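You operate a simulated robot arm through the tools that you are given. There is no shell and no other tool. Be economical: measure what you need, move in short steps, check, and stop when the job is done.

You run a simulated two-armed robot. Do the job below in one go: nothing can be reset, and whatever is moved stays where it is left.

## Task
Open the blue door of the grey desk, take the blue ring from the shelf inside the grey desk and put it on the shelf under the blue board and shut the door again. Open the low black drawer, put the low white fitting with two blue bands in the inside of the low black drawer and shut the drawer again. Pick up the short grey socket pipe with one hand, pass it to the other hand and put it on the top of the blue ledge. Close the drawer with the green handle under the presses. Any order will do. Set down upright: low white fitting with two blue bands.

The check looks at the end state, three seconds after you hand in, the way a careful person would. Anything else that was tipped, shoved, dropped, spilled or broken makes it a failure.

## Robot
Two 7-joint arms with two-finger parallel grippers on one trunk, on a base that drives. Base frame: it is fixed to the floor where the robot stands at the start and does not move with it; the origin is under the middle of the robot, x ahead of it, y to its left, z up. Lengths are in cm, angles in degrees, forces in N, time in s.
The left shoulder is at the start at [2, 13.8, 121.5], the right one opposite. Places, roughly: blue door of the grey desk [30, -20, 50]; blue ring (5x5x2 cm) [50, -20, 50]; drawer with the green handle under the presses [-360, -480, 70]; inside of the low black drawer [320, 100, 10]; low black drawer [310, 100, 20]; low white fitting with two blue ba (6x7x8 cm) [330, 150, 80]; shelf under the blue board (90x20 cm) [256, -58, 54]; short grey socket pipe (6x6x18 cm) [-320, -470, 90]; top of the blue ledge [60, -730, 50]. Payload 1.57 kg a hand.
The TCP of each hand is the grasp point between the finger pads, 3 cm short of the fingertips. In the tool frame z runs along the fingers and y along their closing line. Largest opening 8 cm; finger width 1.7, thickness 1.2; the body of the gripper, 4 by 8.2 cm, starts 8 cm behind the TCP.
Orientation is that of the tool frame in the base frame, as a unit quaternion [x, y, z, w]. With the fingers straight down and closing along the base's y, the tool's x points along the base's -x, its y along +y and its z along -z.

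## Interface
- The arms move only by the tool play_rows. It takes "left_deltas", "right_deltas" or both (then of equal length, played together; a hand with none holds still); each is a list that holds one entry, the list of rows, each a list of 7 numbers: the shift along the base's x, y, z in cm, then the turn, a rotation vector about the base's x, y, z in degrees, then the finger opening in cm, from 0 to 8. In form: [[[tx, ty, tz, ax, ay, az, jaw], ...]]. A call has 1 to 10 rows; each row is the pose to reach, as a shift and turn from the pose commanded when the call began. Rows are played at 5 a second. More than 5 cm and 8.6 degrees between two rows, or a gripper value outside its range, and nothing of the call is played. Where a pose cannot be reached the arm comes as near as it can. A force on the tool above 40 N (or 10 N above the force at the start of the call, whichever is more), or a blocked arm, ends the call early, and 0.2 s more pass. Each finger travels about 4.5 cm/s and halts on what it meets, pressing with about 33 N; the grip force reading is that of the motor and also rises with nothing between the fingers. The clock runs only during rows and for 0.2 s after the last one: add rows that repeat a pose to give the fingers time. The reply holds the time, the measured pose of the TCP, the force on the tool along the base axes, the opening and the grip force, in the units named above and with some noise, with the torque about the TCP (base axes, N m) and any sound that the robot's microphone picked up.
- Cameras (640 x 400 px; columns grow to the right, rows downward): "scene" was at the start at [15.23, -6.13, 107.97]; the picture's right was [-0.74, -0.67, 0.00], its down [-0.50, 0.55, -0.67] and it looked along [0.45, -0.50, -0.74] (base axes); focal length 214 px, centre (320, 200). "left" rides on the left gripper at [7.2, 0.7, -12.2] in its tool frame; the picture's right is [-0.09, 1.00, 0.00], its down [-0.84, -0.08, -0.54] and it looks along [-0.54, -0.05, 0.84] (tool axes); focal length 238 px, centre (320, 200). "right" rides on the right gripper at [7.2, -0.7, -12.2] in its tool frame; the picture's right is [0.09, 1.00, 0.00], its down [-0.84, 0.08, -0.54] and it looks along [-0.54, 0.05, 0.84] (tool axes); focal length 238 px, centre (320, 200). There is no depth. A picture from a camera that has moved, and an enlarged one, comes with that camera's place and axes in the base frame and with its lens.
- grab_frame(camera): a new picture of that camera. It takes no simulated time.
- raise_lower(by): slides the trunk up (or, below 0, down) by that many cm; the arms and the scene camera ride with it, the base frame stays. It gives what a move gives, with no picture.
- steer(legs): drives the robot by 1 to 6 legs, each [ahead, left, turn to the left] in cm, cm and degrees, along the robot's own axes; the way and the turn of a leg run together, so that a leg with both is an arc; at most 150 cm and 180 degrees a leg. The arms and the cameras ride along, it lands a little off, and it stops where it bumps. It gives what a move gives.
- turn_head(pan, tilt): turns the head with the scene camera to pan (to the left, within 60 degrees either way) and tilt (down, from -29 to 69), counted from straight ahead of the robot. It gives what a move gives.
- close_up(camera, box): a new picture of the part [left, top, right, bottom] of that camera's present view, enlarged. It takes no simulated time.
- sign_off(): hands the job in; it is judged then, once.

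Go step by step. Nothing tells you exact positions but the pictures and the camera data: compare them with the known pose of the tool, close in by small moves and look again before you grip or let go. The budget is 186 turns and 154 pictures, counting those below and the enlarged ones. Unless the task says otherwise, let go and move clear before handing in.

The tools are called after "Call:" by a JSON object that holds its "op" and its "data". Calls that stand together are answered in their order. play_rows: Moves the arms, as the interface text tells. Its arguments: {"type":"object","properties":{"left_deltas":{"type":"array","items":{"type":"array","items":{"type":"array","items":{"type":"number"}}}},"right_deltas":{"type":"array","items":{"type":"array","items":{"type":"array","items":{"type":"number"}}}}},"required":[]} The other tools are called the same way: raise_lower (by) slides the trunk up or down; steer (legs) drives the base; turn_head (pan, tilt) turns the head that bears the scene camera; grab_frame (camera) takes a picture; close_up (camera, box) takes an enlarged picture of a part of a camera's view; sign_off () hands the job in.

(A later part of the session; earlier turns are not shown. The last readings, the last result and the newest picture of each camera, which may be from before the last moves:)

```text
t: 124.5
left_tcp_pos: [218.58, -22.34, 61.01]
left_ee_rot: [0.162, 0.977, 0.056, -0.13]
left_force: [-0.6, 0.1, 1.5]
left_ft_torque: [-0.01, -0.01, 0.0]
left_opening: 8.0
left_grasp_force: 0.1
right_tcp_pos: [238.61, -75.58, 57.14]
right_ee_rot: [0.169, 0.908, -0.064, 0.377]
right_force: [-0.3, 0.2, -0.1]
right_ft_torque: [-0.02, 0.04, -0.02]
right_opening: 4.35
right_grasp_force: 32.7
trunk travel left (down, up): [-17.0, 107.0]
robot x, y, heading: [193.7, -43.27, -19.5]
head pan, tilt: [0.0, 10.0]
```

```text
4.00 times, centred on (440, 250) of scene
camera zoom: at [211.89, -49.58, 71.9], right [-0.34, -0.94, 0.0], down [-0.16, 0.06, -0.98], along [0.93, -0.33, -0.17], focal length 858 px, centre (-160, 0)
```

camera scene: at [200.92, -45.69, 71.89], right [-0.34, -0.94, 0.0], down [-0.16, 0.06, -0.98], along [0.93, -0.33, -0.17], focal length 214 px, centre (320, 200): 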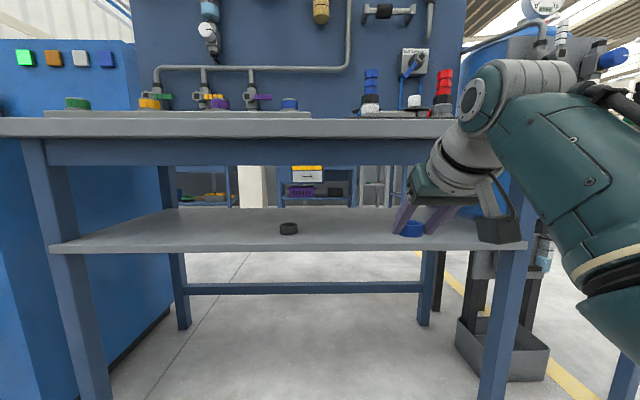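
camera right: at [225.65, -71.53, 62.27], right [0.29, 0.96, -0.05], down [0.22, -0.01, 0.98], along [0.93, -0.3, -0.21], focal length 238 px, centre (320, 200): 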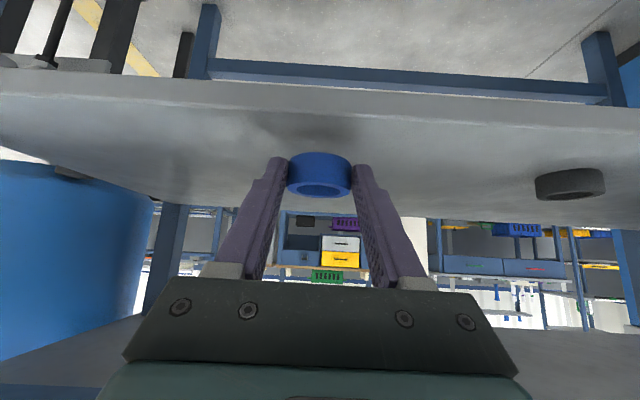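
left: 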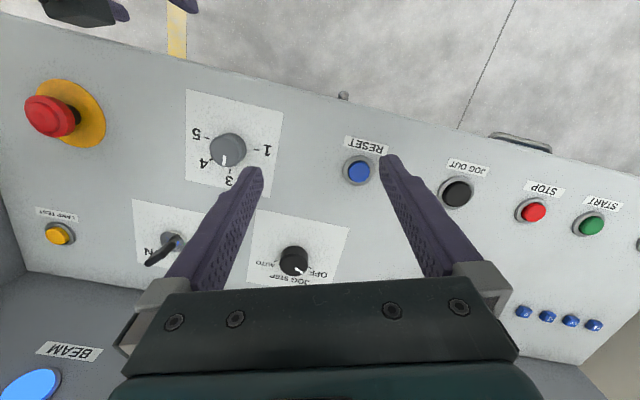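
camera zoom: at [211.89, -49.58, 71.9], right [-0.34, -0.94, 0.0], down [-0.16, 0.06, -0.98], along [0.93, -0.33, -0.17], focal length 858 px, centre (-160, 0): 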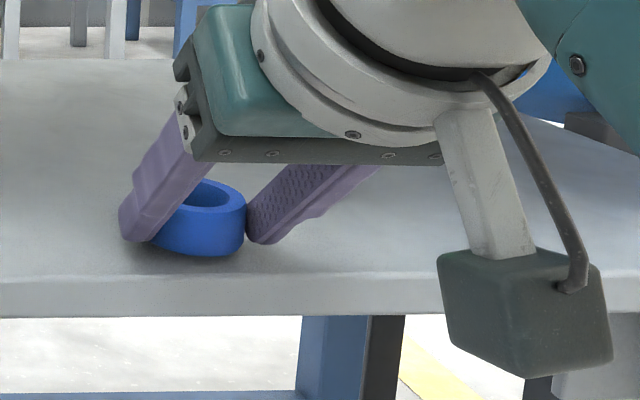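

Nearly down but closer to the edge than I like; I move 2.5 cm deeper, then touch down and open.

Call:
{"op": "play_rows", "data": {"right_deltas": [[[1.2, -0.4, 0.3, 0, 0, 0, 3], [2.4, -0.85, 0.3, 0, 0, 0, 3], [2.4, -0.85, 0, 0, 0, 0, 3], [2.4, -0.85, -0.3, 0, 0, 0, 3], [2.4, -0.85, -0.5, 0, 0, 0, 3]]]}}

Call:
{"op": "close_up", "data": {"camera": "scene", "box": [360, 200, 520, 300]}}

```text
t: 125.7
left_tcp_pos: [218.6, -22.32, 61.08]
left_ee_rot: [0.163, 0.976, 0.055, -0.13]
left_force: [-0.2, 0.2, -0.5]
left_ft_torque: [-0.01, -0.02, 0.06]
left_opening: 8.01
left_grasp_force: 0.0
right_tcp_pos: [241.02, -76.4, 56.77]
right_ee_rot: [0.168, 0.908, -0.064, 0.379]
right_force: [-2.8, 1.2, 4.8]
right_ft_torque: [-0.09, 0.06, -0.09]
right_opening: 4.38
right_grasp_force: 33.0
trunk travel left (down, up): [-17.0, 107.0]
robot x, y, heading: [193.58, -42.99, -19.7]
head pan, tilt: [0.0, 10.0]
```

```text
4.00 times, centred on (440, 250) of scene
camera zoom: at [211.87, -49.58, 71.91], right [-0.34, -0.94, 0.0], down [-0.16, 0.06, -0.98], along [0.93, -0.33, -0.17], focal length 858 px, centre (-160, 0)
```

zoom: 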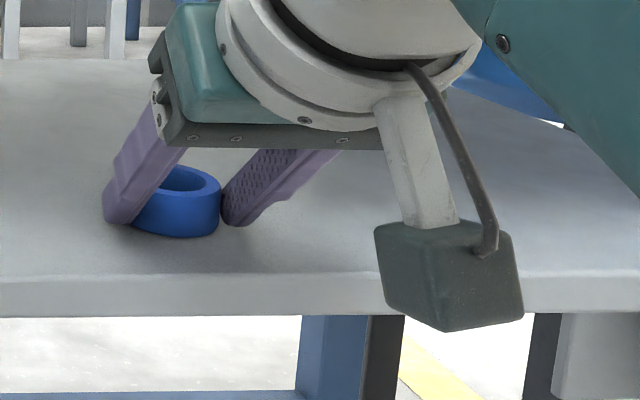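

Contact force of ~5 N shows it sits on the shelf. I open, then lift out back and up along the hand's axis.

Call:
{"op": "play_rows", "data": {"right_deltas": [[[0, 0, 0.2, 0, 0, 0, 4.8], [0, 0, 0.2, 0, 0, 0, 6], [0, 0, 0.2, 0, 0, 0, 7], [0, 0, 0.2, 0, 0, 0, 7.5], [-0.7, 0.25, 1, 0, 0, 0, 7.5], [-2, 0.7, 2.5, 0, 0, 0, 7.5], [-4, 1.4, 4.5, 0, 0, 0, 7.5]]]}}

Call:
{"op": "steer", "data": {"legs": [[-30, 0, 0]]}}

Call:
{"op": "grab_frame", "data": {"camera": "scene"}}

```text
t: 127.3
left_tcp_pos: [218.56, -22.26, 60.98]
left_ee_rot: [0.162, 0.977, 0.056, -0.13]
left_force: [-0.3, -0.6, 0.0]
left_ft_torque: [0.02, 0.01, -0.03]
left_opening: 8.02
left_grasp_force: 0.0
right_tcp_pos: [237.02, -75.02, 61.0]
right_ee_rot: [0.167, 0.909, -0.062, 0.376]
right_force: [-0.4, 0.3, 0.0]
right_ft_torque: [0.03, 0.0, 0.0]
right_opening: 7.51
right_grasp_force: 0.2
trunk travel left (down, up): [-17.0, 107.0]
robot x, y, heading: [194.22, -42.64, -19.9]
head pan, tilt: [0.0, 10.0]
```

```text
t: 129.3
left_tcp_pos: [190.94, -12.37, 61.17]
left_ee_rot: [0.164, 0.976, 0.055, -0.131]
left_force: [-0.7, -0.4, 0.5]
left_ft_torque: [0.04, 0.02, -0.02]
left_opening: 7.98
left_grasp_force: 0.1
right_tcp_pos: [209.18, -65.34, 61.03]
right_ee_rot: [0.169, 0.908, -0.064, 0.378]
right_force: [0.5, -0.2, 1.4]
right_ft_torque: [0.04, 0.0, -0.02]
right_opening: 7.49
right_grasp_force: 0.0
trunk travel left (down, up): [-17.0, 107.0]
robot x, y, heading: [165.73, -32.87, -19.7]
head pan, tilt: [0.0, 10.0]
```

```text
100 pictures are left
camera scene: at [184.01, -39.68, 71.91], right [-0.34, -0.94, 0.0], down [-0.16, 0.06, -0.98], along [0.93, -0.33, -0.17], focal length 214 px, centre (320, 200)
```

scene: 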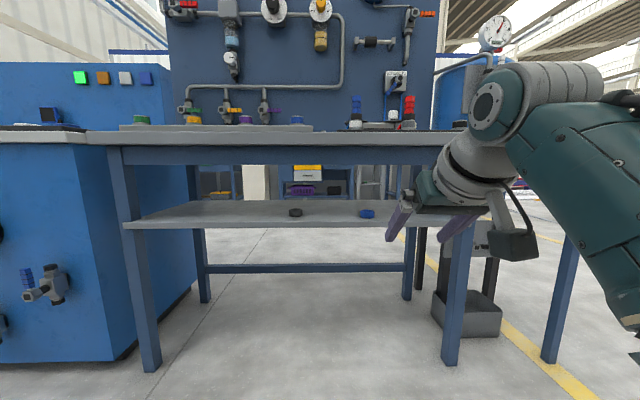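

The ring stands on the shelf. Next the low black drawer further left; I raise the trunk and look left along the way.

Call:
{"op": "raise_lower", "data": {"by": 35}}

Call:
{"op": "turn_head", "data": {"pan": 50, "tilt": 25}}

Call:
{"op": "grab_frame", "data": {"camera": "scene"}}

```text
t: 132.8
left_tcp_pos: [190.77, -12.45, 96.11]
left_ee_rot: [0.164, 0.976, 0.055, -0.129]
left_force: [-0.9, -0.5, 0.1]
left_ft_torque: [0.02, 0.03, -0.01]
left_opening: 8.02
left_grasp_force: 0.0
right_tcp_pos: [209.05, -65.26, 95.97]
right_ee_rot: [0.169, 0.908, -0.064, 0.377]
right_force: [-0.1, -0.6, 0.7]
right_ft_torque: [0.02, -0.03, 0.01]
right_opening: 7.51
right_grasp_force: 0.0
trunk travel left (down, up): [-52.0, 72.0]
robot x, y, heading: [165.8, -32.91, -19.6]
head pan, tilt: [0.0, 10.0]
```

```text
t: 133.9
left_tcp_pos: [190.88, -12.36, 96.08]
left_ee_rot: [0.164, 0.976, 0.056, -0.13]
left_force: [-0.9, 0.6, 0.1]
left_ft_torque: [-0.02, 0.02, -0.01]
left_opening: 7.99
left_grasp_force: 0.0
right_tcp_pos: [209.02, -65.23, 96.07]
right_ee_rot: [0.169, 0.908, -0.064, 0.377]
right_force: [0.0, -0.7, 0.6]
right_ft_torque: [0.01, 0.02, 0.0]
right_opening: 7.52
right_grasp_force: 0.0
trunk travel left (down, up): [-52.0, 72.0]
robot x, y, heading: [166.29, -32.79, -20.0]
head pan, tilt: [50.0, 25.0]
```

```text
99 pictures are left
camera scene: at [183.19, -31.89, 104.47], right [0.5, -0.86, 0.0], down [-0.37, -0.21, -0.91], along [0.78, 0.46, -0.42], focal length 214 px, centre (320, 200)
```

scene: 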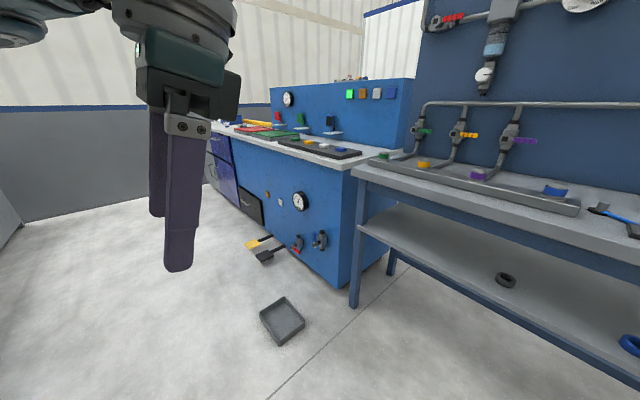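

The way left is clear apart from a tray and a brush on the floor near the machine, which I stay away from. Drive left 150 and look at the drawer.

Call:
{"op": "steer", "data": {"legs": [[0, 150, 0]]}}

Call:
{"op": "turn_head", "data": {"pan": 20, "tilt": 30}}

Call:
{"op": "grab_frame", "data": {"camera": "scene"}}

```text
t: 141.4
left_tcp_pos: [241.2, 129.29, 96.0]
left_ee_rot: [0.161, 0.977, 0.054, -0.13]
left_force: [-0.4, -0.4, -0.7]
left_ft_torque: [0.03, 0.01, -0.03]
left_opening: 7.97
left_grasp_force: 0.1
right_tcp_pos: [259.86, 76.63, 96.1]
right_ee_rot: [0.167, 0.908, -0.063, 0.378]
right_force: [0.3, 0.8, -0.1]
right_ft_torque: [0.05, 0.0, -0.01]
right_opening: 7.48
right_grasp_force: 0.1
trunk travel left (down, up): [-52.0, 72.0]
robot x, y, heading: [216.24, 108.71, -19.3]
head pan, tilt: [50.0, 25.0]
```

```text
t: 142.3
left_tcp_pos: [241.16, 129.34, 96.03]
left_ee_rot: [0.162, 0.977, 0.055, -0.13]
left_force: [0.0, 0.0, 0.3]
left_ft_torque: [0.01, -0.01, -0.02]
left_opening: 8.01
left_grasp_force: 0.1
right_tcp_pos: [259.73, 76.55, 96.14]
right_ee_rot: [0.167, 0.909, -0.063, 0.377]
right_force: [0.3, 0.7, -0.9]
right_ft_torque: [-0.03, 0.0, 0.0]
right_opening: 7.52
right_grasp_force: 0.0
trunk travel left (down, up): [-52.0, 72.0]
robot x, y, heading: [215.94, 108.69, -19.4]
head pan, tilt: [20.0, 30.0]
```

```text
98 pictures are left
camera scene: at [234.75, 105.18, 103.67], right [0.01, -1.0, 0.0], down [-0.5, -0.01, -0.87], along [0.87, 0.01, -0.5], focal length 214 px, centre (320, 200)
```

scene: 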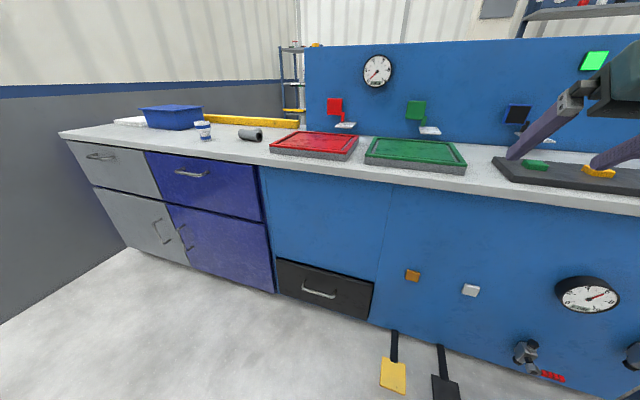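

I see the black drawer's bar handle low at about [298, 106, 20] and the white fitting with blue bands on the counter near [343, 164]. I move left so the drawer is before the right hand and roll that hand 90° so it can clamp the horizontal bar.

Call:
{"op": "steer", "data": {"legs": [[0, 39, -0.6]]}}

Call:
{"op": "play_rows", "data": {"right_deltas": [[[0, 0, 0, 5.3, -1.9, -5.7, 8], [0, 0, 0, 10.6, -3.9, -11.3, 8], [0, 0, 0, 15.9, -5.8, -17, 8], [0, 0, 0, 21.2, -7.7, -22.6, 8], [0, 0, 0, 26.6, -9.7, -28.3, 8], [0, 0, 0, 31.9, -11.6, -33.9, 8], [0, 0, 0, 37.2, -13.6, -39.6, 8], [0, 0, 0, 42.5, -15.5, -45.2, 8], [0, 0, 0, 47.8, -17.4, -50.9, 8], [0, 0, 0, 53.1, -19.4, -56.6, 8]]]}}

```text
t: 144.8
left_tcp_pos: [254.68, 165.94, 96.06]
left_ee_rot: [0.168, 0.975, 0.056, -0.131]
left_force: [0.2, 0.8, -1.1]
left_ft_torque: [0.0, 0.03, -0.01]
left_opening: 7.98
left_grasp_force: 0.2
right_tcp_pos: [272.62, 112.97, 96.07]
right_ee_rot: [0.173, 0.907, -0.066, 0.378]
right_force: [-0.8, 0.4, 0.0]
right_ft_torque: [0.0, 0.05, 0.04]
right_opening: 7.48
right_grasp_force: 0.1
trunk travel left (down, up): [-52.0, 72.0]
robot x, y, heading: [229.61, 145.46, -20.5]
head pan, tilt: [20.0, 30.0]
```

```text
t: 147.0
left_tcp_pos: [254.72, 165.85, 96.19]
left_ee_rot: [0.168, 0.976, 0.056, -0.13]
left_force: [-0.2, -0.2, 1.1]
left_ft_torque: [0.02, 0.01, 0.0]
left_opening: 8.02
left_grasp_force: 0.0
right_tcp_pos: [272.38, 111.97, 96.16]
right_ee_rot: [0.719, 0.582, 0.185, 0.332]
right_force: [-0.6, 0.6, -0.3]
right_ft_torque: [0.0, -0.01, -0.01]
right_opening: 7.96
right_grasp_force: 0.0
trunk travel left (down, up): [-52.0, 72.0]
robot x, y, heading: [229.67, 145.41, -20.6]
head pan, tilt: [20.0, 30.0]
```

Roll works. I finish the roll, lower the trunk, and look.

Call:
{"op": "play_rows", "data": {"right_deltas": [[[0, 0, 0, 5.3, -1.9, -5.7, 8]]]}}

Call:
{"op": "raise_lower", "data": {"by": -40}}

Call:
{"op": "raise_lower", "data": {"by": -10}}

Call:
{"op": "turn_head", "data": {"pan": -10, "tilt": 35}}

Call:
{"op": "grab_frame", "data": {"camera": "scene"}}

Call:
{"op": "grab_frame", "data": {"camera": "right"}}

```text
t: 147.4
left_tcp_pos: [254.77, 165.93, 96.15]
left_ee_rot: [0.167, 0.976, 0.056, -0.13]
left_force: [-0.1, -0.7, -0.9]
left_ft_torque: [-0.06, -0.02, 0.0]
left_opening: 8.0
left_grasp_force: 0.2
right_tcp_pos: [272.35, 112.07, 96.08]
right_ee_rot: [0.758, 0.53, 0.209, 0.317]
right_force: [0.9, -0.5, -0.2]
right_ft_torque: [-0.01, 0.0, 0.02]
right_opening: 7.99
right_grasp_force: 0.0
trunk travel left (down, up): [-52.0, 72.0]
robot x, y, heading: [230.09, 145.43, -20.2]
head pan, tilt: [20.0, 30.0]
```

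```text
t: 151.2
left_tcp_pos: [254.76, 165.92, 56.05]
left_ee_rot: [0.168, 0.975, 0.056, -0.131]
left_force: [0.5, 0.0, -0.6]
left_ft_torque: [0.0, -0.03, -0.03]
left_opening: 7.99
left_grasp_force: 0.0
right_tcp_pos: [272.29, 112.14, 56.11]
right_ee_rot: [0.757, 0.532, 0.208, 0.316]
right_force: [0.2, -0.1, 0.4]
right_ft_torque: [-0.03, 0.02, -0.02]
right_opening: 8.01
right_grasp_force: 0.1
trunk travel left (down, up): [-12.0, 112.0]
robot x, y, heading: [229.44, 145.86, -20.2]
head pan, tilt: [20.0, 30.0]
```

```text
t: 152.6
left_tcp_pos: [254.73, 165.91, 46.09]
left_ee_rot: [0.167, 0.976, 0.056, -0.13]
left_force: [-0.2, 0.1, 0.0]
left_ft_torque: [0.06, 0.0, 0.01]
left_opening: 7.96
left_grasp_force: 0.1
right_tcp_pos: [272.42, 112.05, 46.03]
right_ee_rot: [0.757, 0.532, 0.208, 0.317]
right_force: [0.0, 0.1, 0.4]
right_ft_torque: [0.0, 0.03, 0.0]
right_opening: 8.0
right_grasp_force: 0.2
trunk travel left (down, up): [-2.0, 122.0]
robot x, y, heading: [229.83, 145.69, -20.3]
head pan, tilt: [20.0, 30.0]
```

```text
t: 153.5
left_tcp_pos: [254.76, 165.85, 45.99]
left_ee_rot: [0.169, 0.975, 0.057, -0.13]
left_force: [0.4, 0.3, 0.7]
left_ft_torque: [0.0, -0.04, -0.01]
left_opening: 8.01
left_grasp_force: 0.1
right_tcp_pos: [272.4, 111.97, 45.95]
right_ee_rot: [0.757, 0.532, 0.206, 0.317]
right_force: [-0.2, 0.1, 0.0]
right_ft_torque: [-0.03, -0.01, 0.0]
right_opening: 8.0
right_grasp_force: 0.0
trunk travel left (down, up): [-2.0, 122.0]
robot x, y, heading: [229.64, 145.79, -20.1]
head pan, tilt: [-10.0, 35.0]
```

```text
97 pictures are left
camera scene: at [247.01, 138.11, 53.08], right [-0.43, -0.9, 0.0], down [-0.5, 0.24, -0.83], along [0.75, -0.35, -0.56], focal length 214 px, centre (320, 200)
```

scene: 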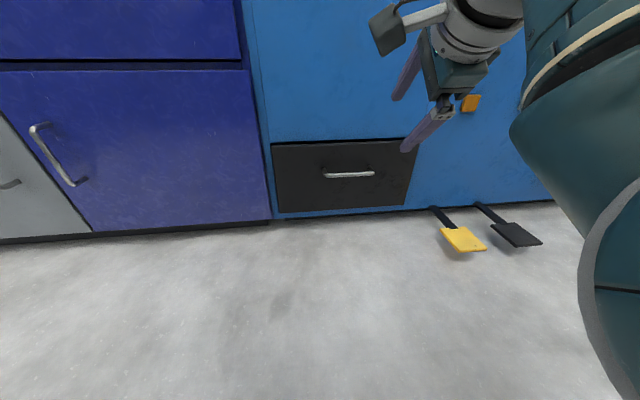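

```text
96 pictures are left
camera right: at [266.49, 122.01, 53.93], right [0.7, -0.15, 0.69], down [-0.59, -0.66, 0.46], along [0.39, -0.74, -0.55], focal length 238 px, centre (320, 200)
```

right: 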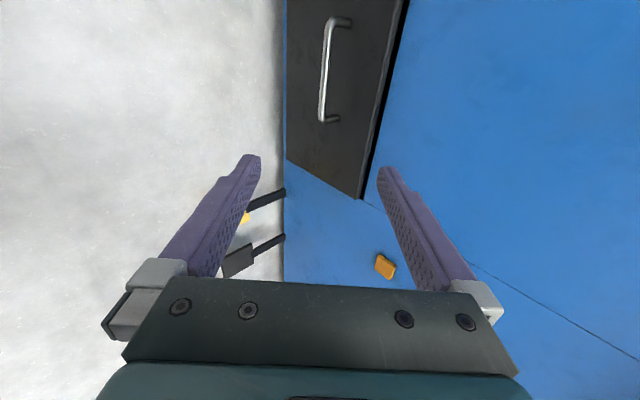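

Handle triangulates to ≈[296.2, 106, 22.4]. I flatten the hand's pitch to about 15° and lower it to handle height before driving in.

Call:
{"op": "play_rows", "data": {"right_deltas": [[[0, 0, -4, -2.6, -7, 0, 8], [0, 0, -8, -5.2, -14.1, 0, 8], [0, 0, -12, -7.7, -21.1, 0, 8], [0, 0, -16, -10.3, -28.2, 0, 8], [0, 0, -20, -10.3, -28.2, 0, 6], [0, 0, -23, -10.3, -28.2, 0, 4.5]]]}}

Call:
{"op": "grab_frame", "data": {"camera": "right"}}

Call:
{"op": "grab_frame", "data": {"camera": "scene"}}

```text
t: 154.9
left_tcp_pos: [254.96, 165.82, 46.22]
left_ee_rot: [0.169, 0.976, 0.056, -0.129]
left_force: [0.2, -0.1, 0.1]
left_ft_torque: [-0.05, 0.0, 0.0]
left_opening: 8.0
left_grasp_force: 0.2
right_tcp_pos: [272.71, 112.66, 23.42]
right_ee_rot: [0.649, 0.458, 0.345, 0.5]
right_force: [-0.4, 0.5, 0.1]
right_ft_torque: [0.0, 0.03, -0.02]
right_opening: 4.49
right_grasp_force: 0.1
trunk travel left (down, up): [-2.0, 122.0]
robot x, y, heading: [229.64, 145.59, -20.3]
head pan, tilt: [-10.0, 35.0]
```

```text
95 pictures are left
camera right: at [264.02, 123.48, 25.8], right [0.28, 0.01, 0.96], down [-0.76, -0.61, 0.22], along [0.59, -0.79, -0.17], focal length 238 px, centre (320, 200)
```

right: 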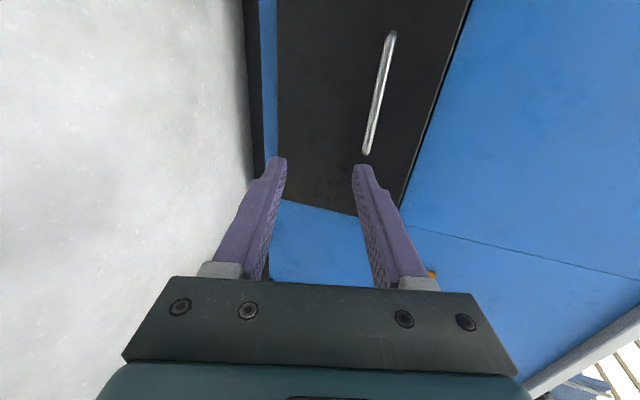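

```text
94 pictures are left
camera scene: at [246.79, 137.42, 52.91], right [-0.5, -0.86, 0.0], down [-0.49, 0.29, -0.82], along [0.71, -0.41, -0.57], focal length 214 px, centre (320, 200)
```

scene: 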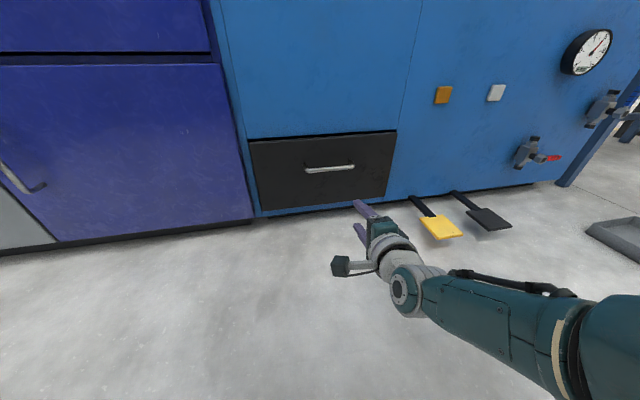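

Bar height looks like ~24.3. Raise 1.2 cm and drive ahead 15 cm, then check alignment.

Call:
{"op": "play_rows", "data": {"right_deltas": [[[0.4, 1.2, 1.3, 0, 0, 0, 4.5]]]}}

Call:
{"op": "steer", "data": {"legs": [[15, 0, 0]]}}

Call:
{"op": "grab_frame", "data": {"camera": "right"}}

Call:
{"op": "close_up", "data": {"camera": "scene", "box": [240, 140, 440, 265]}}

```text
t: 155.3
left_tcp_pos: [254.73, 165.99, 46.02]
left_ee_rot: [0.168, 0.976, 0.057, -0.13]
left_force: [0.5, -0.2, 0.1]
left_ft_torque: [-0.02, 0.01, 0.02]
left_opening: 7.98
left_grasp_force: 0.0
right_tcp_pos: [272.83, 114.0, 24.31]
right_ee_rot: [0.65, 0.46, 0.343, 0.498]
right_force: [0.2, 0.0, -0.6]
right_ft_torque: [0.0, 0.01, 0.0]
right_opening: 4.53
right_grasp_force: 0.0
trunk travel left (down, up): [-2.0, 122.0]
robot x, y, heading: [229.63, 145.75, -20.2]
head pan, tilt: [-10.0, 35.0]
```

```text
t: 156.7
left_tcp_pos: [268.37, 160.99, 45.98]
left_ee_rot: [0.167, 0.976, 0.056, -0.131]
left_force: [-0.7, -0.4, -0.6]
left_ft_torque: [0.01, -0.04, 0.01]
left_opening: 7.99
left_grasp_force: 0.0
right_tcp_pos: [286.44, 108.92, 24.06]
right_ee_rot: [0.649, 0.46, 0.344, 0.499]
right_force: [-0.1, 0.7, -0.7]
right_ft_torque: [-0.01, 0.0, 0.01]
right_opening: 4.51
right_grasp_force: 0.1
trunk travel left (down, up): [-2.0, 122.0]
robot x, y, heading: [243.59, 140.9, -20.2]
head pan, tilt: [-10.0, 35.0]
```

```text
93 pictures are left
camera right: at [277.77, 119.82, 26.59], right [0.29, 0.01, 0.96], down [-0.76, -0.61, 0.23], along [0.59, -0.79, -0.17], focal length 238 px, centre (320, 200)
```

right: 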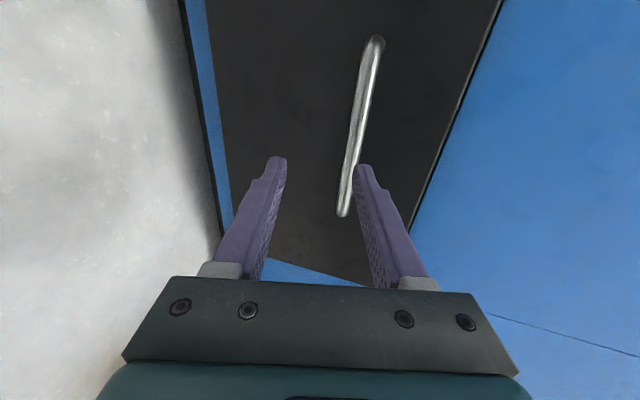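

```text
3.20 times, centred on (340, 202) of scene
camera zoom: at [260.17, 132.49, 52.85], right [-0.5, -0.86, 0.0], down [-0.5, 0.29, -0.82], along [0.71, -0.41, -0.58], focal length 686 px, centre (256, 192)
```

zoom: 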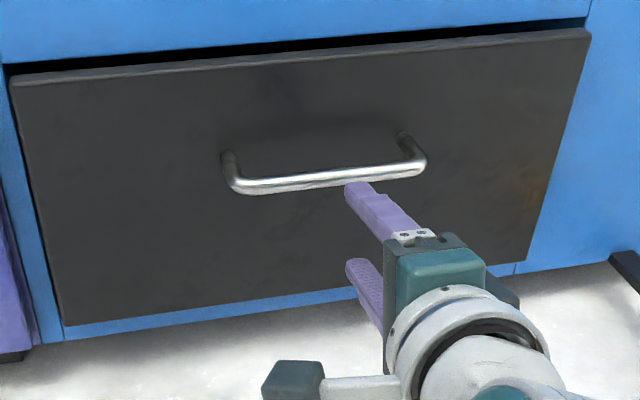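

Bar is at z≈24.8 — I raise 1.3 cm to centre it between the fingers and drive the last 8 cm.

Call:
{"op": "play_rows", "data": {"right_deltas": [[[0, 0, 1.4, 0, 0, 0, 5]]]}}

Call:
{"op": "steer", "data": {"legs": [[7, 0, 0]]}}

Call:
{"op": "grab_frame", "data": {"camera": "right"}}

Call:
{"op": "close_up", "data": {"camera": "scene", "box": [240, 140, 440, 265]}}

```text
t: 157.1
left_tcp_pos: [268.54, 160.91, 46.12]
left_ee_rot: [0.168, 0.976, 0.056, -0.13]
left_force: [0.8, -0.6, 0.7]
left_ft_torque: [0.0, 0.0, 0.02]
left_opening: 8.02
left_grasp_force: 0.0
right_tcp_pos: [286.68, 108.98, 25.53]
right_ee_rot: [0.65, 0.46, 0.343, 0.498]
right_force: [0.2, -0.3, -0.2]
right_ft_torque: [-0.02, 0.05, -0.05]
right_opening: 5.0
right_grasp_force: 0.1
trunk travel left (down, up): [-2.0, 122.0]
robot x, y, heading: [243.54, 140.6, -20.1]
head pan, tilt: [-10.0, 35.0]
```

```text
t: 158.2
left_tcp_pos: [275.06, 158.56, 46.1]
left_ee_rot: [0.168, 0.976, 0.056, -0.129]
left_force: [0.5, -0.1, 0.3]
left_ft_torque: [0.02, 0.02, 0.04]
left_opening: 8.03
left_grasp_force: 0.0
right_tcp_pos: [293.15, 106.76, 25.51]
right_ee_rot: [0.65, 0.458, 0.344, 0.499]
right_force: [-0.8, 0.5, 0.1]
right_ft_torque: [0.0, 0.01, -0.01]
right_opening: 5.0
right_grasp_force: 0.1
trunk travel left (down, up): [-2.0, 122.0]
robot x, y, heading: [249.74, 138.43, -20.3]
head pan, tilt: [-10.0, 35.0]
stopped in leg 1: the force on the tool passed its limit at 148 N (the readings are from after the stop); the commanded pose is now the measured one
```

```text
91 pictures are left
camera right: at [284.29, 117.54, 27.87], right [0.28, 0.01, 0.96], down [-0.76, -0.61, 0.23], along [0.59, -0.79, -0.17], focal length 238 px, centre (320, 200)
```

right: 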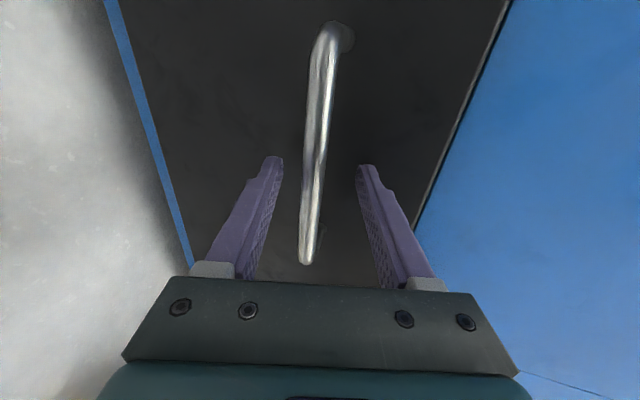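

```text
3.20 times, centred on (340, 202) of scene
camera zoom: at [266.82, 130.03, 52.89], right [-0.5, -0.86, 0.0], down [-0.5, 0.29, -0.82], along [0.71, -0.41, -0.57], focal length 686 px, centre (256, 192)
```

zoom: 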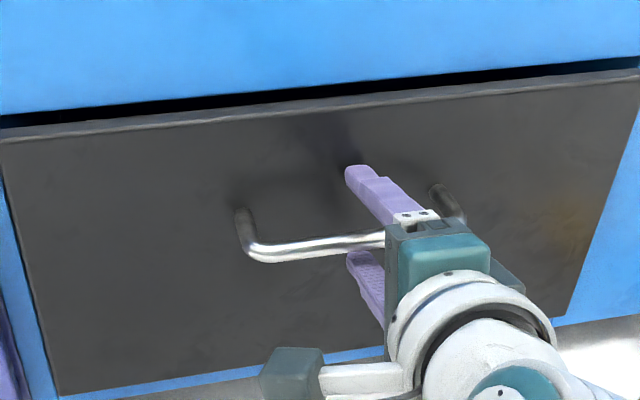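

The fingertips touched the drawer front; the bar is between the fingers. I ease back 0.6 cm and close on the bar.

Call:
{"op": "play_rows", "data": {"right_deltas": [[[-0.6, 0.2, 0, 0, 0, 0, 5], [-0.6, 0.2, 0, 0, 0, 0, 3], [-0.6, 0.2, 0, 0, 0, 0, 1], [-0.6, 0.2, 0, 0, 0, 0, 0], [-0.6, 0.2, 0, 0, 0, 0, 0], [-0.6, 0.2, 0, 0, 0, 0, 0]]]}}

Call:
{"op": "close_up", "data": {"camera": "scene", "box": [240, 140, 440, 265]}}

```text
t: 159.6
left_tcp_pos: [274.75, 158.5, 45.97]
left_ee_rot: [0.168, 0.976, 0.056, -0.129]
left_force: [1.1, -0.3, -0.6]
left_ft_torque: [0.0, 0.0, 0.0]
left_opening: 8.0
left_grasp_force: 0.0
right_tcp_pos: [292.09, 107.01, 25.19]
right_ee_rot: [0.651, 0.46, 0.342, 0.497]
right_force: [1.8, -2.9, -15.5]
right_ft_torque: [0.19, 0.1, 0.15]
right_opening: 1.28
right_grasp_force: 29.7
trunk travel left (down, up): [-2.0, 122.0]
robot x, y, heading: [249.74, 138.02, -20.1]
head pan, tilt: [-10.0, 35.0]
```

```text
3.20 times, centred on (340, 202) of scene
camera zoom: at [266.65, 130.1, 52.86], right [-0.5, -0.86, 0.0], down [-0.5, 0.29, -0.82], along [0.71, -0.41, -0.57], focal length 686 px, centre (256, 192)
```

zoom: 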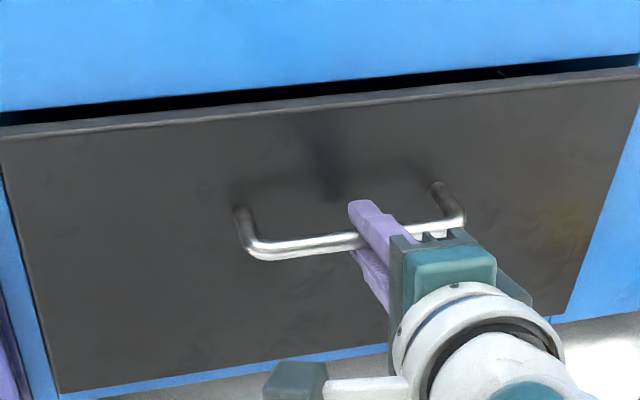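

Gripped. Now pull the drawer by backing the base about 24 cm in two legs.

Call:
{"op": "steer", "data": {"legs": [[-12, 0, 0], [-12, 0, 0]]}}

Call:
{"op": "grab_frame", "data": {"camera": "scene"}}

```text
t: 161.6
left_tcp_pos: [252.43, 166.14, 46.02]
left_ee_rot: [0.168, 0.976, 0.054, -0.13]
left_force: [0.5, 0.4, 0.0]
left_ft_torque: [-0.01, 0.0, 0.01]
left_opening: 7.97
left_grasp_force: 0.1
right_tcp_pos: [269.53, 114.58, 25.29]
right_ee_rot: [0.651, 0.461, 0.34, 0.499]
right_force: [-2.5, -13.6, -24.3]
right_ft_torque: [0.18, 0.19, -0.5]
right_opening: 1.27
right_grasp_force: 29.1
trunk travel left (down, up): [-2.0, 122.0]
robot x, y, heading: [227.03, 146.63, -20.1]
head pan, tilt: [-10.0, 35.0]
```

```text
88 pictures are left
camera scene: at [244.25, 137.79, 52.86], right [-0.5, -0.86, 0.0], down [-0.5, 0.29, -0.82], along [0.71, -0.41, -0.57], focal length 214 px, centre (320, 200)
```

scene: 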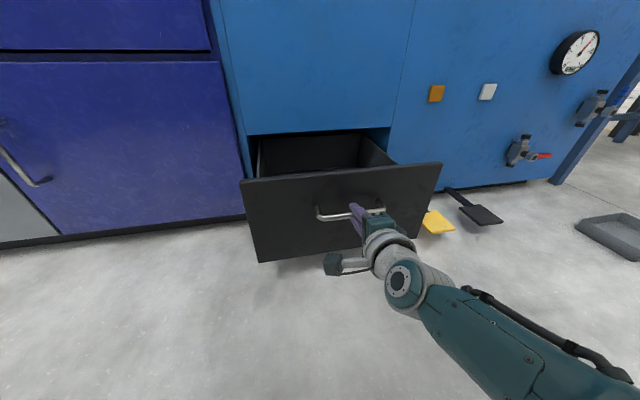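

The drawer is open about 24 cm. I let go, back off, and take the hand up.

Call:
{"op": "play_rows", "data": {"right_deltas": [[[0, 0, 0, 0, 0, 0, 3], [0, 0, 0, 0, 0, 0, 5], [0, 0, 0, 0, 0, 0, 5], [-0.5, 0.2, 0, 0, 0, 0, 5]]]}}

Call:
{"op": "steer", "data": {"legs": [[-20, 0, 0]]}}

Call:
{"op": "raise_lower", "data": {"by": 40}}

Call:
{"op": "raise_lower", "data": {"by": 20}}

Call:
{"op": "turn_head", "data": {"pan": 25, "tilt": 20}}

Call:
{"op": "grab_frame", "data": {"camera": "scene"}}

```text
t: 162.6
left_tcp_pos: [252.71, 166.73, 46.07]
left_ee_rot: [0.167, 0.976, 0.056, -0.129]
left_force: [0.3, 0.4, 0.4]
left_ft_torque: [0.0, 0.0, 0.0]
left_opening: 8.0
left_grasp_force: 0.1
right_tcp_pos: [269.48, 115.39, 25.24]
right_ee_rot: [0.651, 0.46, 0.342, 0.498]
right_force: [-0.3, -0.4, -0.1]
right_ft_torque: [0.04, -0.01, -0.01]
right_opening: 5.0
right_grasp_force: 0.1
trunk travel left (down, up): [-2.0, 122.0]
robot x, y, heading: [227.71, 146.39, -20.3]
head pan, tilt: [-10.0, 35.0]
```

```text
t: 164.2
left_tcp_pos: [233.74, 173.65, 46.18]
left_ee_rot: [0.164, 0.976, 0.055, -0.129]
left_force: [-0.8, -0.3, -0.2]
left_ft_torque: [0.01, -0.01, 0.0]
left_opening: 7.98
left_grasp_force: 0.0
right_tcp_pos: [250.77, 122.38, 25.39]
right_ee_rot: [0.649, 0.461, 0.344, 0.498]
right_force: [0.4, -0.5, 0.3]
right_ft_torque: [0.03, 0.03, -0.02]
right_opening: 5.01
right_grasp_force: 0.1
trunk travel left (down, up): [-2.0, 122.0]
robot x, y, heading: [208.66, 153.44, -19.8]
head pan, tilt: [-10.0, 35.0]
```

```text
t: 168.1
left_tcp_pos: [233.48, 173.78, 86.07]
left_ee_rot: [0.165, 0.976, 0.055, -0.129]
left_force: [-0.2, 0.7, -0.1]
left_ft_torque: [-0.01, 0.0, 0.01]
left_opening: 7.99
left_grasp_force: 0.1
right_tcp_pos: [250.6, 122.41, 65.38]
right_ee_rot: [0.649, 0.46, 0.344, 0.498]
right_force: [-0.6, 0.5, 0.0]
right_ft_torque: [-0.01, 0.01, 0.0]
right_opening: 5.01
right_grasp_force: 0.0
trunk travel left (down, up): [-42.0, 82.0]
robot x, y, heading: [208.52, 153.35, -19.9]
head pan, tilt: [-10.0, 35.0]
```

```text
t: 170.2
left_tcp_pos: [233.44, 173.76, 106.19]
left_ee_rot: [0.164, 0.976, 0.055, -0.129]
left_force: [0.3, -0.5, -0.6]
left_ft_torque: [0.0, -0.01, 0.01]
left_opening: 7.98
left_grasp_force: 0.0
right_tcp_pos: [250.55, 122.54, 85.52]
right_ee_rot: [0.65, 0.461, 0.344, 0.497]
right_force: [0.0, -0.3, 0.0]
right_ft_torque: [-0.02, 0.03, -0.02]
right_opening: 5.0
right_grasp_force: 0.2
trunk travel left (down, up): [-62.0, 62.0]
robot x, y, heading: [208.44, 153.68, -19.9]
head pan, tilt: [-10.0, 35.0]
```

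```text
t: 171.2
left_tcp_pos: [233.56, 173.75, 106.08]
left_ee_rot: [0.163, 0.977, 0.055, -0.129]
left_force: [-1.2, 0.8, 0.4]
left_ft_torque: [-0.01, 0.02, 0.01]
left_opening: 7.97
left_grasp_force: 0.1
right_tcp_pos: [250.59, 122.52, 85.36]
right_ee_rot: [0.649, 0.461, 0.344, 0.498]
right_force: [-1.1, 0.1, -0.1]
right_ft_torque: [0.0, -0.01, -0.01]
right_opening: 4.98
right_grasp_force: 0.1
trunk travel left (down, up): [-62.0, 62.0]
robot x, y, heading: [208.55, 153.05, -19.9]
head pan, tilt: [25.0, 20.0]
```

```text
87 pictures are left
camera scene: at [227.17, 150.49, 115.27], right [0.09, -1.0, 0.0], down [-0.34, -0.03, -0.94], along [0.94, 0.08, -0.34], focal length 214 px, centre (320, 200)
```

scene: 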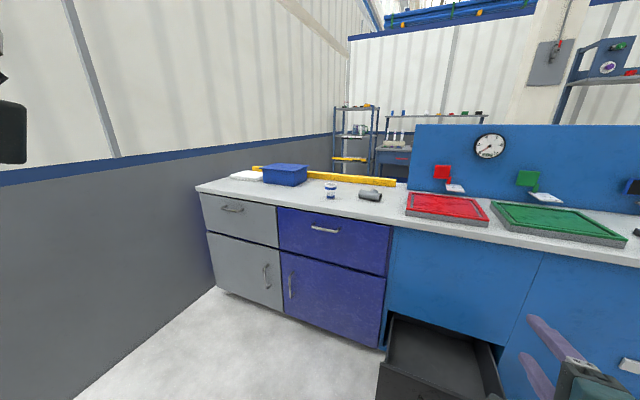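

The fitting is at ≈[324.4, 154, 83], 13 cm behind the counter edge, with a box to its left and a grey piece 19 cm to its right. I tuck the right hand and tilt the left hand to about 70° down, forward.

Call:
{"op": "play_rows", "data": {"left_deltas": [[[1, -2.5, 0, -1.4, -3.8, 0, 8], [2.5, -5.5, 0, -2.7, -7.5, 0, 8], [4, -8.5, 0, -4.1, -11.3, 0, 8], [5.5, -11.5, 0, -5.5, -15, 0, 8], [7, -14.5, 0, -6.8, -18.8, 0, 8], [8.5, -17.5, 0, -8.2, -22.5, 0, 8], [9.5, -20.5, 0, -9.6, -26.3, 0, 8], [10.5, -23, 0, -10.9, -30, 0, 8], [12, -25.6, 0, -12.3, -33.8, 0, 8]]], "right_deltas": [[[-2.8, 0.4, 1.7, 2.8, 7.8, 0, 5], [-5.6, 0.9, 3.3, 5.7, 15.7, 0, 5], [-8.4, 1.3, 5, 8.5, 23.5, 0, 5], [-11.2, 1.7, 6.7, 11.4, 31.3, 0, 5], [-14, 2.2, 8.3, 14.2, 39.2, 0, 5], [-16.8, 2.6, 10, 17.1, 47, 0, 5], [-19.6, 3, 11.7, 19.9, 54.8, 0, 5], [-22.4, 3.5, 13.3, 22.8, 62.7, 0, 5], [-25.2, 3.9, 15, 25.6, 70.5, 0, 5]]]}}

Call:
{"op": "grab_frame", "data": {"camera": "left"}}

```text
t: 173.4
left_tcp_pos: [245.7, 148.07, 106.12]
left_ee_rot: [0.154, 0.972, -0.003, 0.178]
left_force: [0.0, -0.8, 1.1]
left_ft_torque: [0.02, 0.0, 0.0]
left_opening: 8.01
left_grasp_force: 0.0
right_tcp_pos: [226.7, 119.09, 90.53]
right_ee_rot: [0.82, 0.57, -0.042, 0.022]
right_force: [0.3, 0.1, -1.2]
right_ft_torque: [0.01, -0.01, -0.01]
right_opening: 5.01
right_grasp_force: 0.0
right hand out of reach, approached as far as the arm can: row 7, 8, 9
trunk travel left (down, up): [-62.0, 62.0]
robot x, y, heading: [208.64, 153.02, -20.2]
head pan, tilt: [25.0, 20.0]
stopped in row 9 (right hand): the arm was blocked; the commanded pose is now the measured one
```

```text
86 pictures are left
camera left: at [235.26, 151.52, 115.12], right [0.38, 0.92, 0.08], down [0.53, -0.29, 0.8], along [0.76, -0.26, -0.6], focal length 238 px, centre (320, 200)
```

left: 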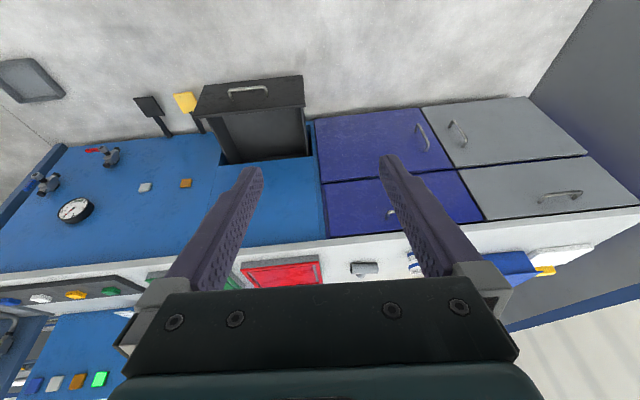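

Left hand pose is good. I drive left 32 cm and ahead 45 cm toward the counter, staying clear of the open drawer, then look.

Call:
{"op": "steer", "data": {"legs": [[0, 32.5, 0], [45, 0, 0]]}}

Call:
{"op": "turn_head", "data": {"pan": 5, "tilt": 35}}

Call:
{"op": "grab_frame", "data": {"camera": "left"}}

Call:
{"op": "grab_frame", "data": {"camera": "scene"}}

```text
t: 177.9
left_tcp_pos: [298.5, 163.34, 106.04]
left_ee_rot: [0.157, 0.971, -0.004, 0.178]
left_force: [-0.6, 0.6, 0.1]
left_ft_torque: [0.02, 0.04, 0.03]
left_opening: 7.98
left_grasp_force: 0.0
right_tcp_pos: [279.34, 134.41, 90.49]
right_ee_rot: [0.821, 0.568, -0.042, 0.02]
right_force: [-0.6, 0.8, 0.8]
right_ft_torque: [-0.02, 0.02, 0.02]
right_opening: 4.98
right_grasp_force: 0.1
trunk travel left (down, up): [-62.0, 62.0]
robot x, y, heading: [261.82, 168.93, -20.0]
head pan, tilt: [25.0, 20.0]
```

```text
t: 178.7
left_tcp_pos: [298.55, 163.3, 106.14]
left_ee_rot: [0.157, 0.971, -0.004, 0.179]
left_force: [0.6, 0.6, 0.3]
left_ft_torque: [-0.02, -0.01, -0.02]
left_opening: 8.01
left_grasp_force: 0.1
right_tcp_pos: [279.27, 134.24, 90.57]
right_ee_rot: [0.822, 0.568, -0.043, 0.021]
right_force: [0.4, 0.6, 0.3]
right_ft_torque: [0.02, 0.0, 0.01]
right_opening: 4.99
right_grasp_force: 0.0
trunk travel left (down, up): [-62.0, 62.0]
robot x, y, heading: [261.71, 168.58, -19.9]
head pan, tilt: [5.0, 35.0]
```

```text
85 pictures are left
camera left: at [288.12, 166.75, 115.11], right [0.39, 0.92, 0.08], down [0.53, -0.29, 0.79], along [0.75, -0.26, -0.6], focal length 238 px, centre (320, 200)
```

left: 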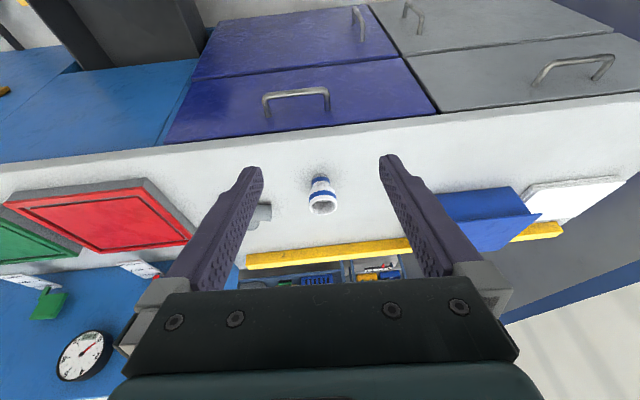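

```text
84 pictures are left
camera scene: at [279.25, 162.66, 112.89], right [-0.26, -0.97, 0.0], down [-0.55, 0.15, -0.82], along [0.79, -0.21, -0.57], focal length 214 px, centre (320, 200)
```

scene: 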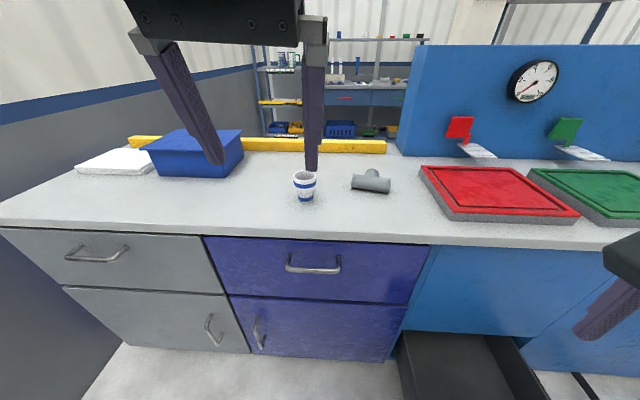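

Fitting: base z≈82, rim ≈89, centred at [322.5, 155], lateral aligned. I extend the arm, drive 14 cm in, lower the trunk 10 cm and re-check from above.

Call:
{"op": "play_rows", "data": {"left_deltas": [[[3.6, -1.2, 0, 0, 0, 0, 8], [7.2, -2.4, 0, 0, 0, 0, 8], [10.8, -3.5, 0, 0, 0, 0, 8]]]}}

Call:
{"op": "steer", "data": {"legs": [[13, 0, 0]]}}

Call:
{"op": "raise_lower", "data": {"by": -10}}

Call:
{"op": "grab_frame", "data": {"camera": "left"}}

Call:
{"op": "grab_frame", "data": {"camera": "scene"}}

```text
t: 179.5
left_tcp_pos: [309.2, 159.77, 106.12]
left_ee_rot: [0.157, 0.971, -0.004, 0.179]
left_force: [0.7, -0.5, -0.1]
left_ft_torque: [0.0, 0.0, 0.01]
left_opening: 8.01
left_grasp_force: 0.1
right_tcp_pos: [279.32, 134.24, 90.54]
right_ee_rot: [0.821, 0.569, -0.043, 0.021]
right_force: [-0.4, 0.0, -0.1]
right_ft_torque: [-0.01, 0.04, -0.04]
right_opening: 5.0
right_grasp_force: 0.0
trunk travel left (down, up): [-62.0, 62.0]
robot x, y, heading: [261.53, 168.56, -20.5]
head pan, tilt: [5.0, 35.0]
```

```text
t: 180.8
left_tcp_pos: [321.6, 155.39, 106.08]
left_ee_rot: [0.156, 0.971, -0.003, 0.179]
left_force: [-0.9, -0.2, 0.1]
left_ft_torque: [-0.03, 0.0, -0.01]
left_opening: 8.01
left_grasp_force: 0.0
right_tcp_pos: [291.61, 129.88, 90.42]
right_ee_rot: [0.821, 0.568, -0.044, 0.02]
right_force: [-0.6, -1.1, 0.6]
right_ft_torque: [-0.03, -0.01, 0.0]
right_opening: 4.98
right_grasp_force: 0.1
trunk travel left (down, up): [-62.0, 62.0]
robot x, y, heading: [273.61, 164.14, -20.0]
head pan, tilt: [5.0, 35.0]
```

```text
t: 182.2
left_tcp_pos: [321.47, 155.49, 96.04]
left_ee_rot: [0.156, 0.971, -0.004, 0.18]
left_force: [0.5, 0.5, 0.3]
left_ft_torque: [0.01, -0.03, 0.02]
left_opening: 8.02
left_grasp_force: 0.1
right_tcp_pos: [291.72, 129.71, 80.57]
right_ee_rot: [0.821, 0.568, -0.045, 0.022]
right_force: [0.8, 0.3, -0.4]
right_ft_torque: [0.0, 0.02, -0.03]
right_opening: 5.02
right_grasp_force: 0.0
trunk travel left (down, up): [-52.0, 72.0]
robot x, y, heading: [273.55, 164.2, -20.2]
head pan, tilt: [5.0, 35.0]
```

```text
83 pictures are left
camera left: at [311.06, 158.91, 105.02], right [0.38, 0.92, 0.08], down [0.53, -0.29, 0.79], along [0.75, -0.26, -0.6], focal length 238 px, centre (320, 200)
```

left: 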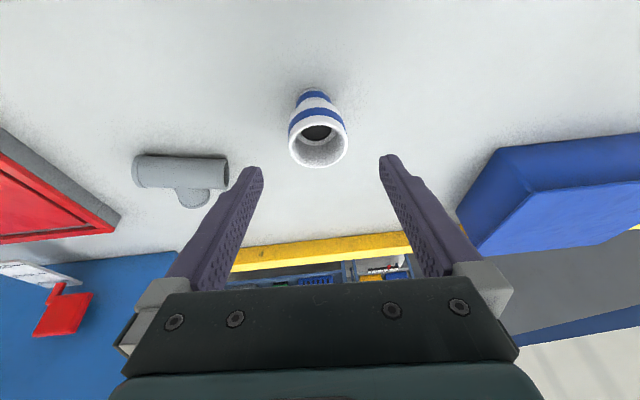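

```text
82 pictures are left
camera scene: at [291.5, 158.18, 102.89], right [-0.26, -0.97, 0.0], down [-0.55, 0.15, -0.82], along [0.79, -0.21, -0.57], focal length 214 px, centre (320, 200)
```

scene: 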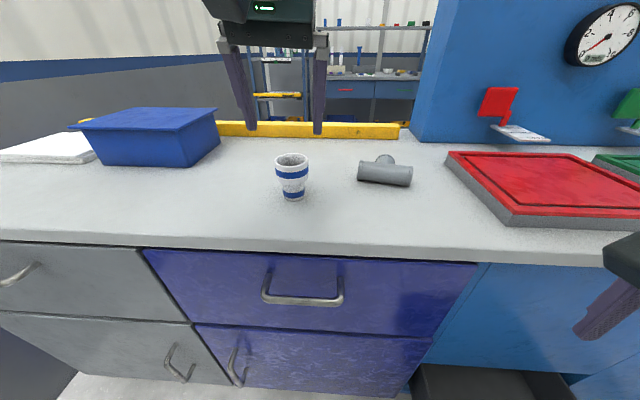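

Rim is centred at [324, 154.6, 88.5]. I shift forward over it and come down to grip the upper cylinder at z≈86.5.

Call:
{"op": "play_rows", "data": {"left_deltas": [[[2.4, -0.8, 0, 0, 0, 0, 8], [2.4, -0.8, -3, 0, 0, 0, 8], [2.4, -0.8, -6, 0, 0, 0, 8]]]}}

Call:
{"op": "grab_frame", "data": {"camera": "left"}}

Call:
{"op": "close_up", "data": {"camera": "scene", "box": [210, 110, 370, 210]}}

```text
t: 183.0
left_tcp_pos: [323.72, 154.75, 90.1]
left_ee_rot: [0.156, 0.971, -0.004, 0.179]
left_force: [-0.1, -0.2, -0.5]
left_ft_torque: [0.0, -0.03, 0.02]
left_opening: 8.01
left_grasp_force: 0.0
right_tcp_pos: [291.67, 129.77, 80.44]
right_ee_rot: [0.822, 0.568, -0.044, 0.022]
right_force: [-0.2, 0.0, -0.2]
right_ft_torque: [0.05, 0.0, -0.02]
right_opening: 5.01
right_grasp_force: 0.0
trunk travel left (down, up): [-52.0, 72.0]
robot x, y, heading: [273.88, 163.99, -20.2]
head pan, tilt: [5.0, 35.0]
```

```text
81 pictures are left
camera left: at [313.35, 158.21, 99.02], right [0.38, 0.92, 0.08], down [0.53, -0.29, 0.8], along [0.75, -0.26, -0.6], focal length 238 px, centre (320, 200)
```

left: 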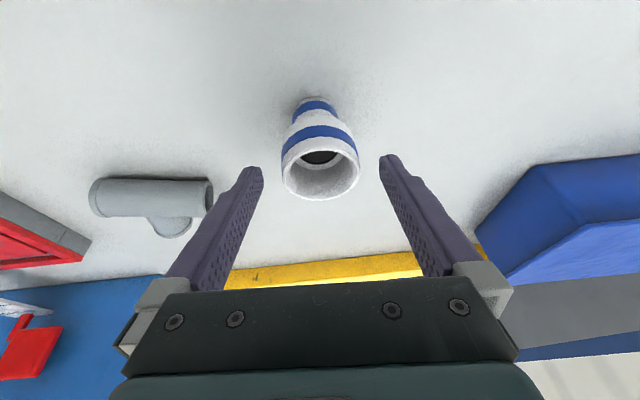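

```text
4.00 times, centred on (290, 160) of scene
camera zoom: at [291.48, 158.18, 102.89], right [-0.26, -0.97, 0.0], down [-0.55, 0.15, -0.82], along [0.79, -0.21, -0.57], focal length 858 px, centre (440, 360)
```

zoom: 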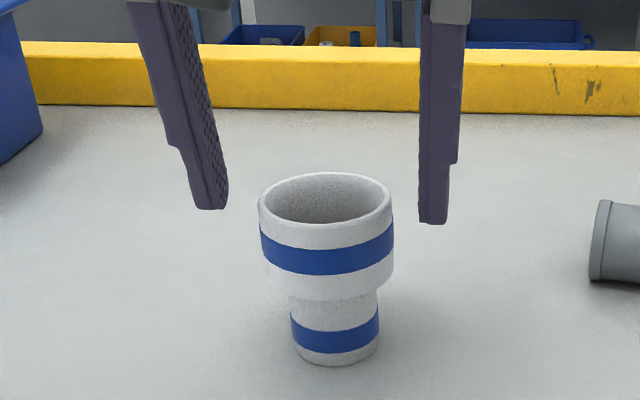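

Well centred. Descend 3.8 cm and close on the upper cylinder.

Call:
{"op": "play_rows", "data": {"left_deltas": [[[0, 0, -2, 0, 0, 0, 8], [0, 0, -3.8, 0, 0, 0, 8], [0, 0, -3.8, 0, 0, 0, 7], [0, 0, -3.8, 0, 0, 0, 6], [0, 0, -3.8, 0, 0, 0, 5], [0, 0, -3.8, 0, 0, 0, 4.5], [0, 0, -3.8, 0, 0, 0, 4.5]]]}}

Call:
{"op": "close_up", "data": {"camera": "scene", "box": [210, 110, 370, 210]}}

```text
t: 184.6
left_tcp_pos: [323.86, 154.54, 86.26]
left_ee_rot: [0.157, 0.971, -0.003, 0.178]
left_force: [-0.1, 0.5, 0.0]
left_ft_torque: [-0.01, 0.05, 0.0]
left_opening: 5.58
left_grasp_force: 32.9
right_tcp_pos: [291.54, 129.82, 80.39]
right_ee_rot: [0.821, 0.568, -0.045, 0.022]
right_force: [-0.2, -0.7, 1.1]
right_ft_torque: [-0.01, -0.01, -0.01]
right_opening: 4.97
right_grasp_force: 0.1
trunk travel left (down, up): [-52.0, 72.0]
robot x, y, heading: [273.98, 164.2, -19.6]
head pan, tilt: [5.0, 35.0]
```

```text
4.00 times, centred on (290, 160) of scene
camera zoom: at [291.48, 158.18, 102.88], right [-0.26, -0.97, 0.0], down [-0.55, 0.15, -0.82], along [0.79, -0.21, -0.57], focal length 858 px, centre (440, 360)
```

zoom: 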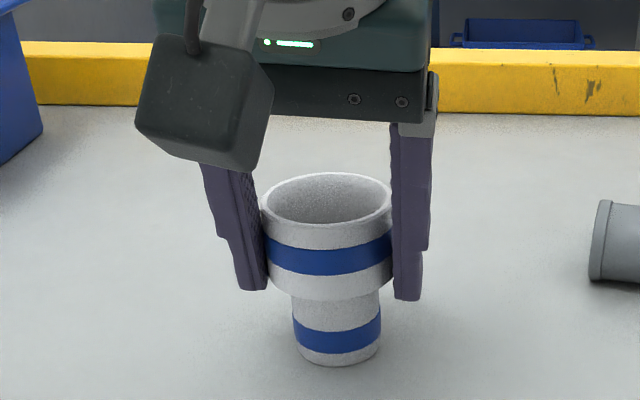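

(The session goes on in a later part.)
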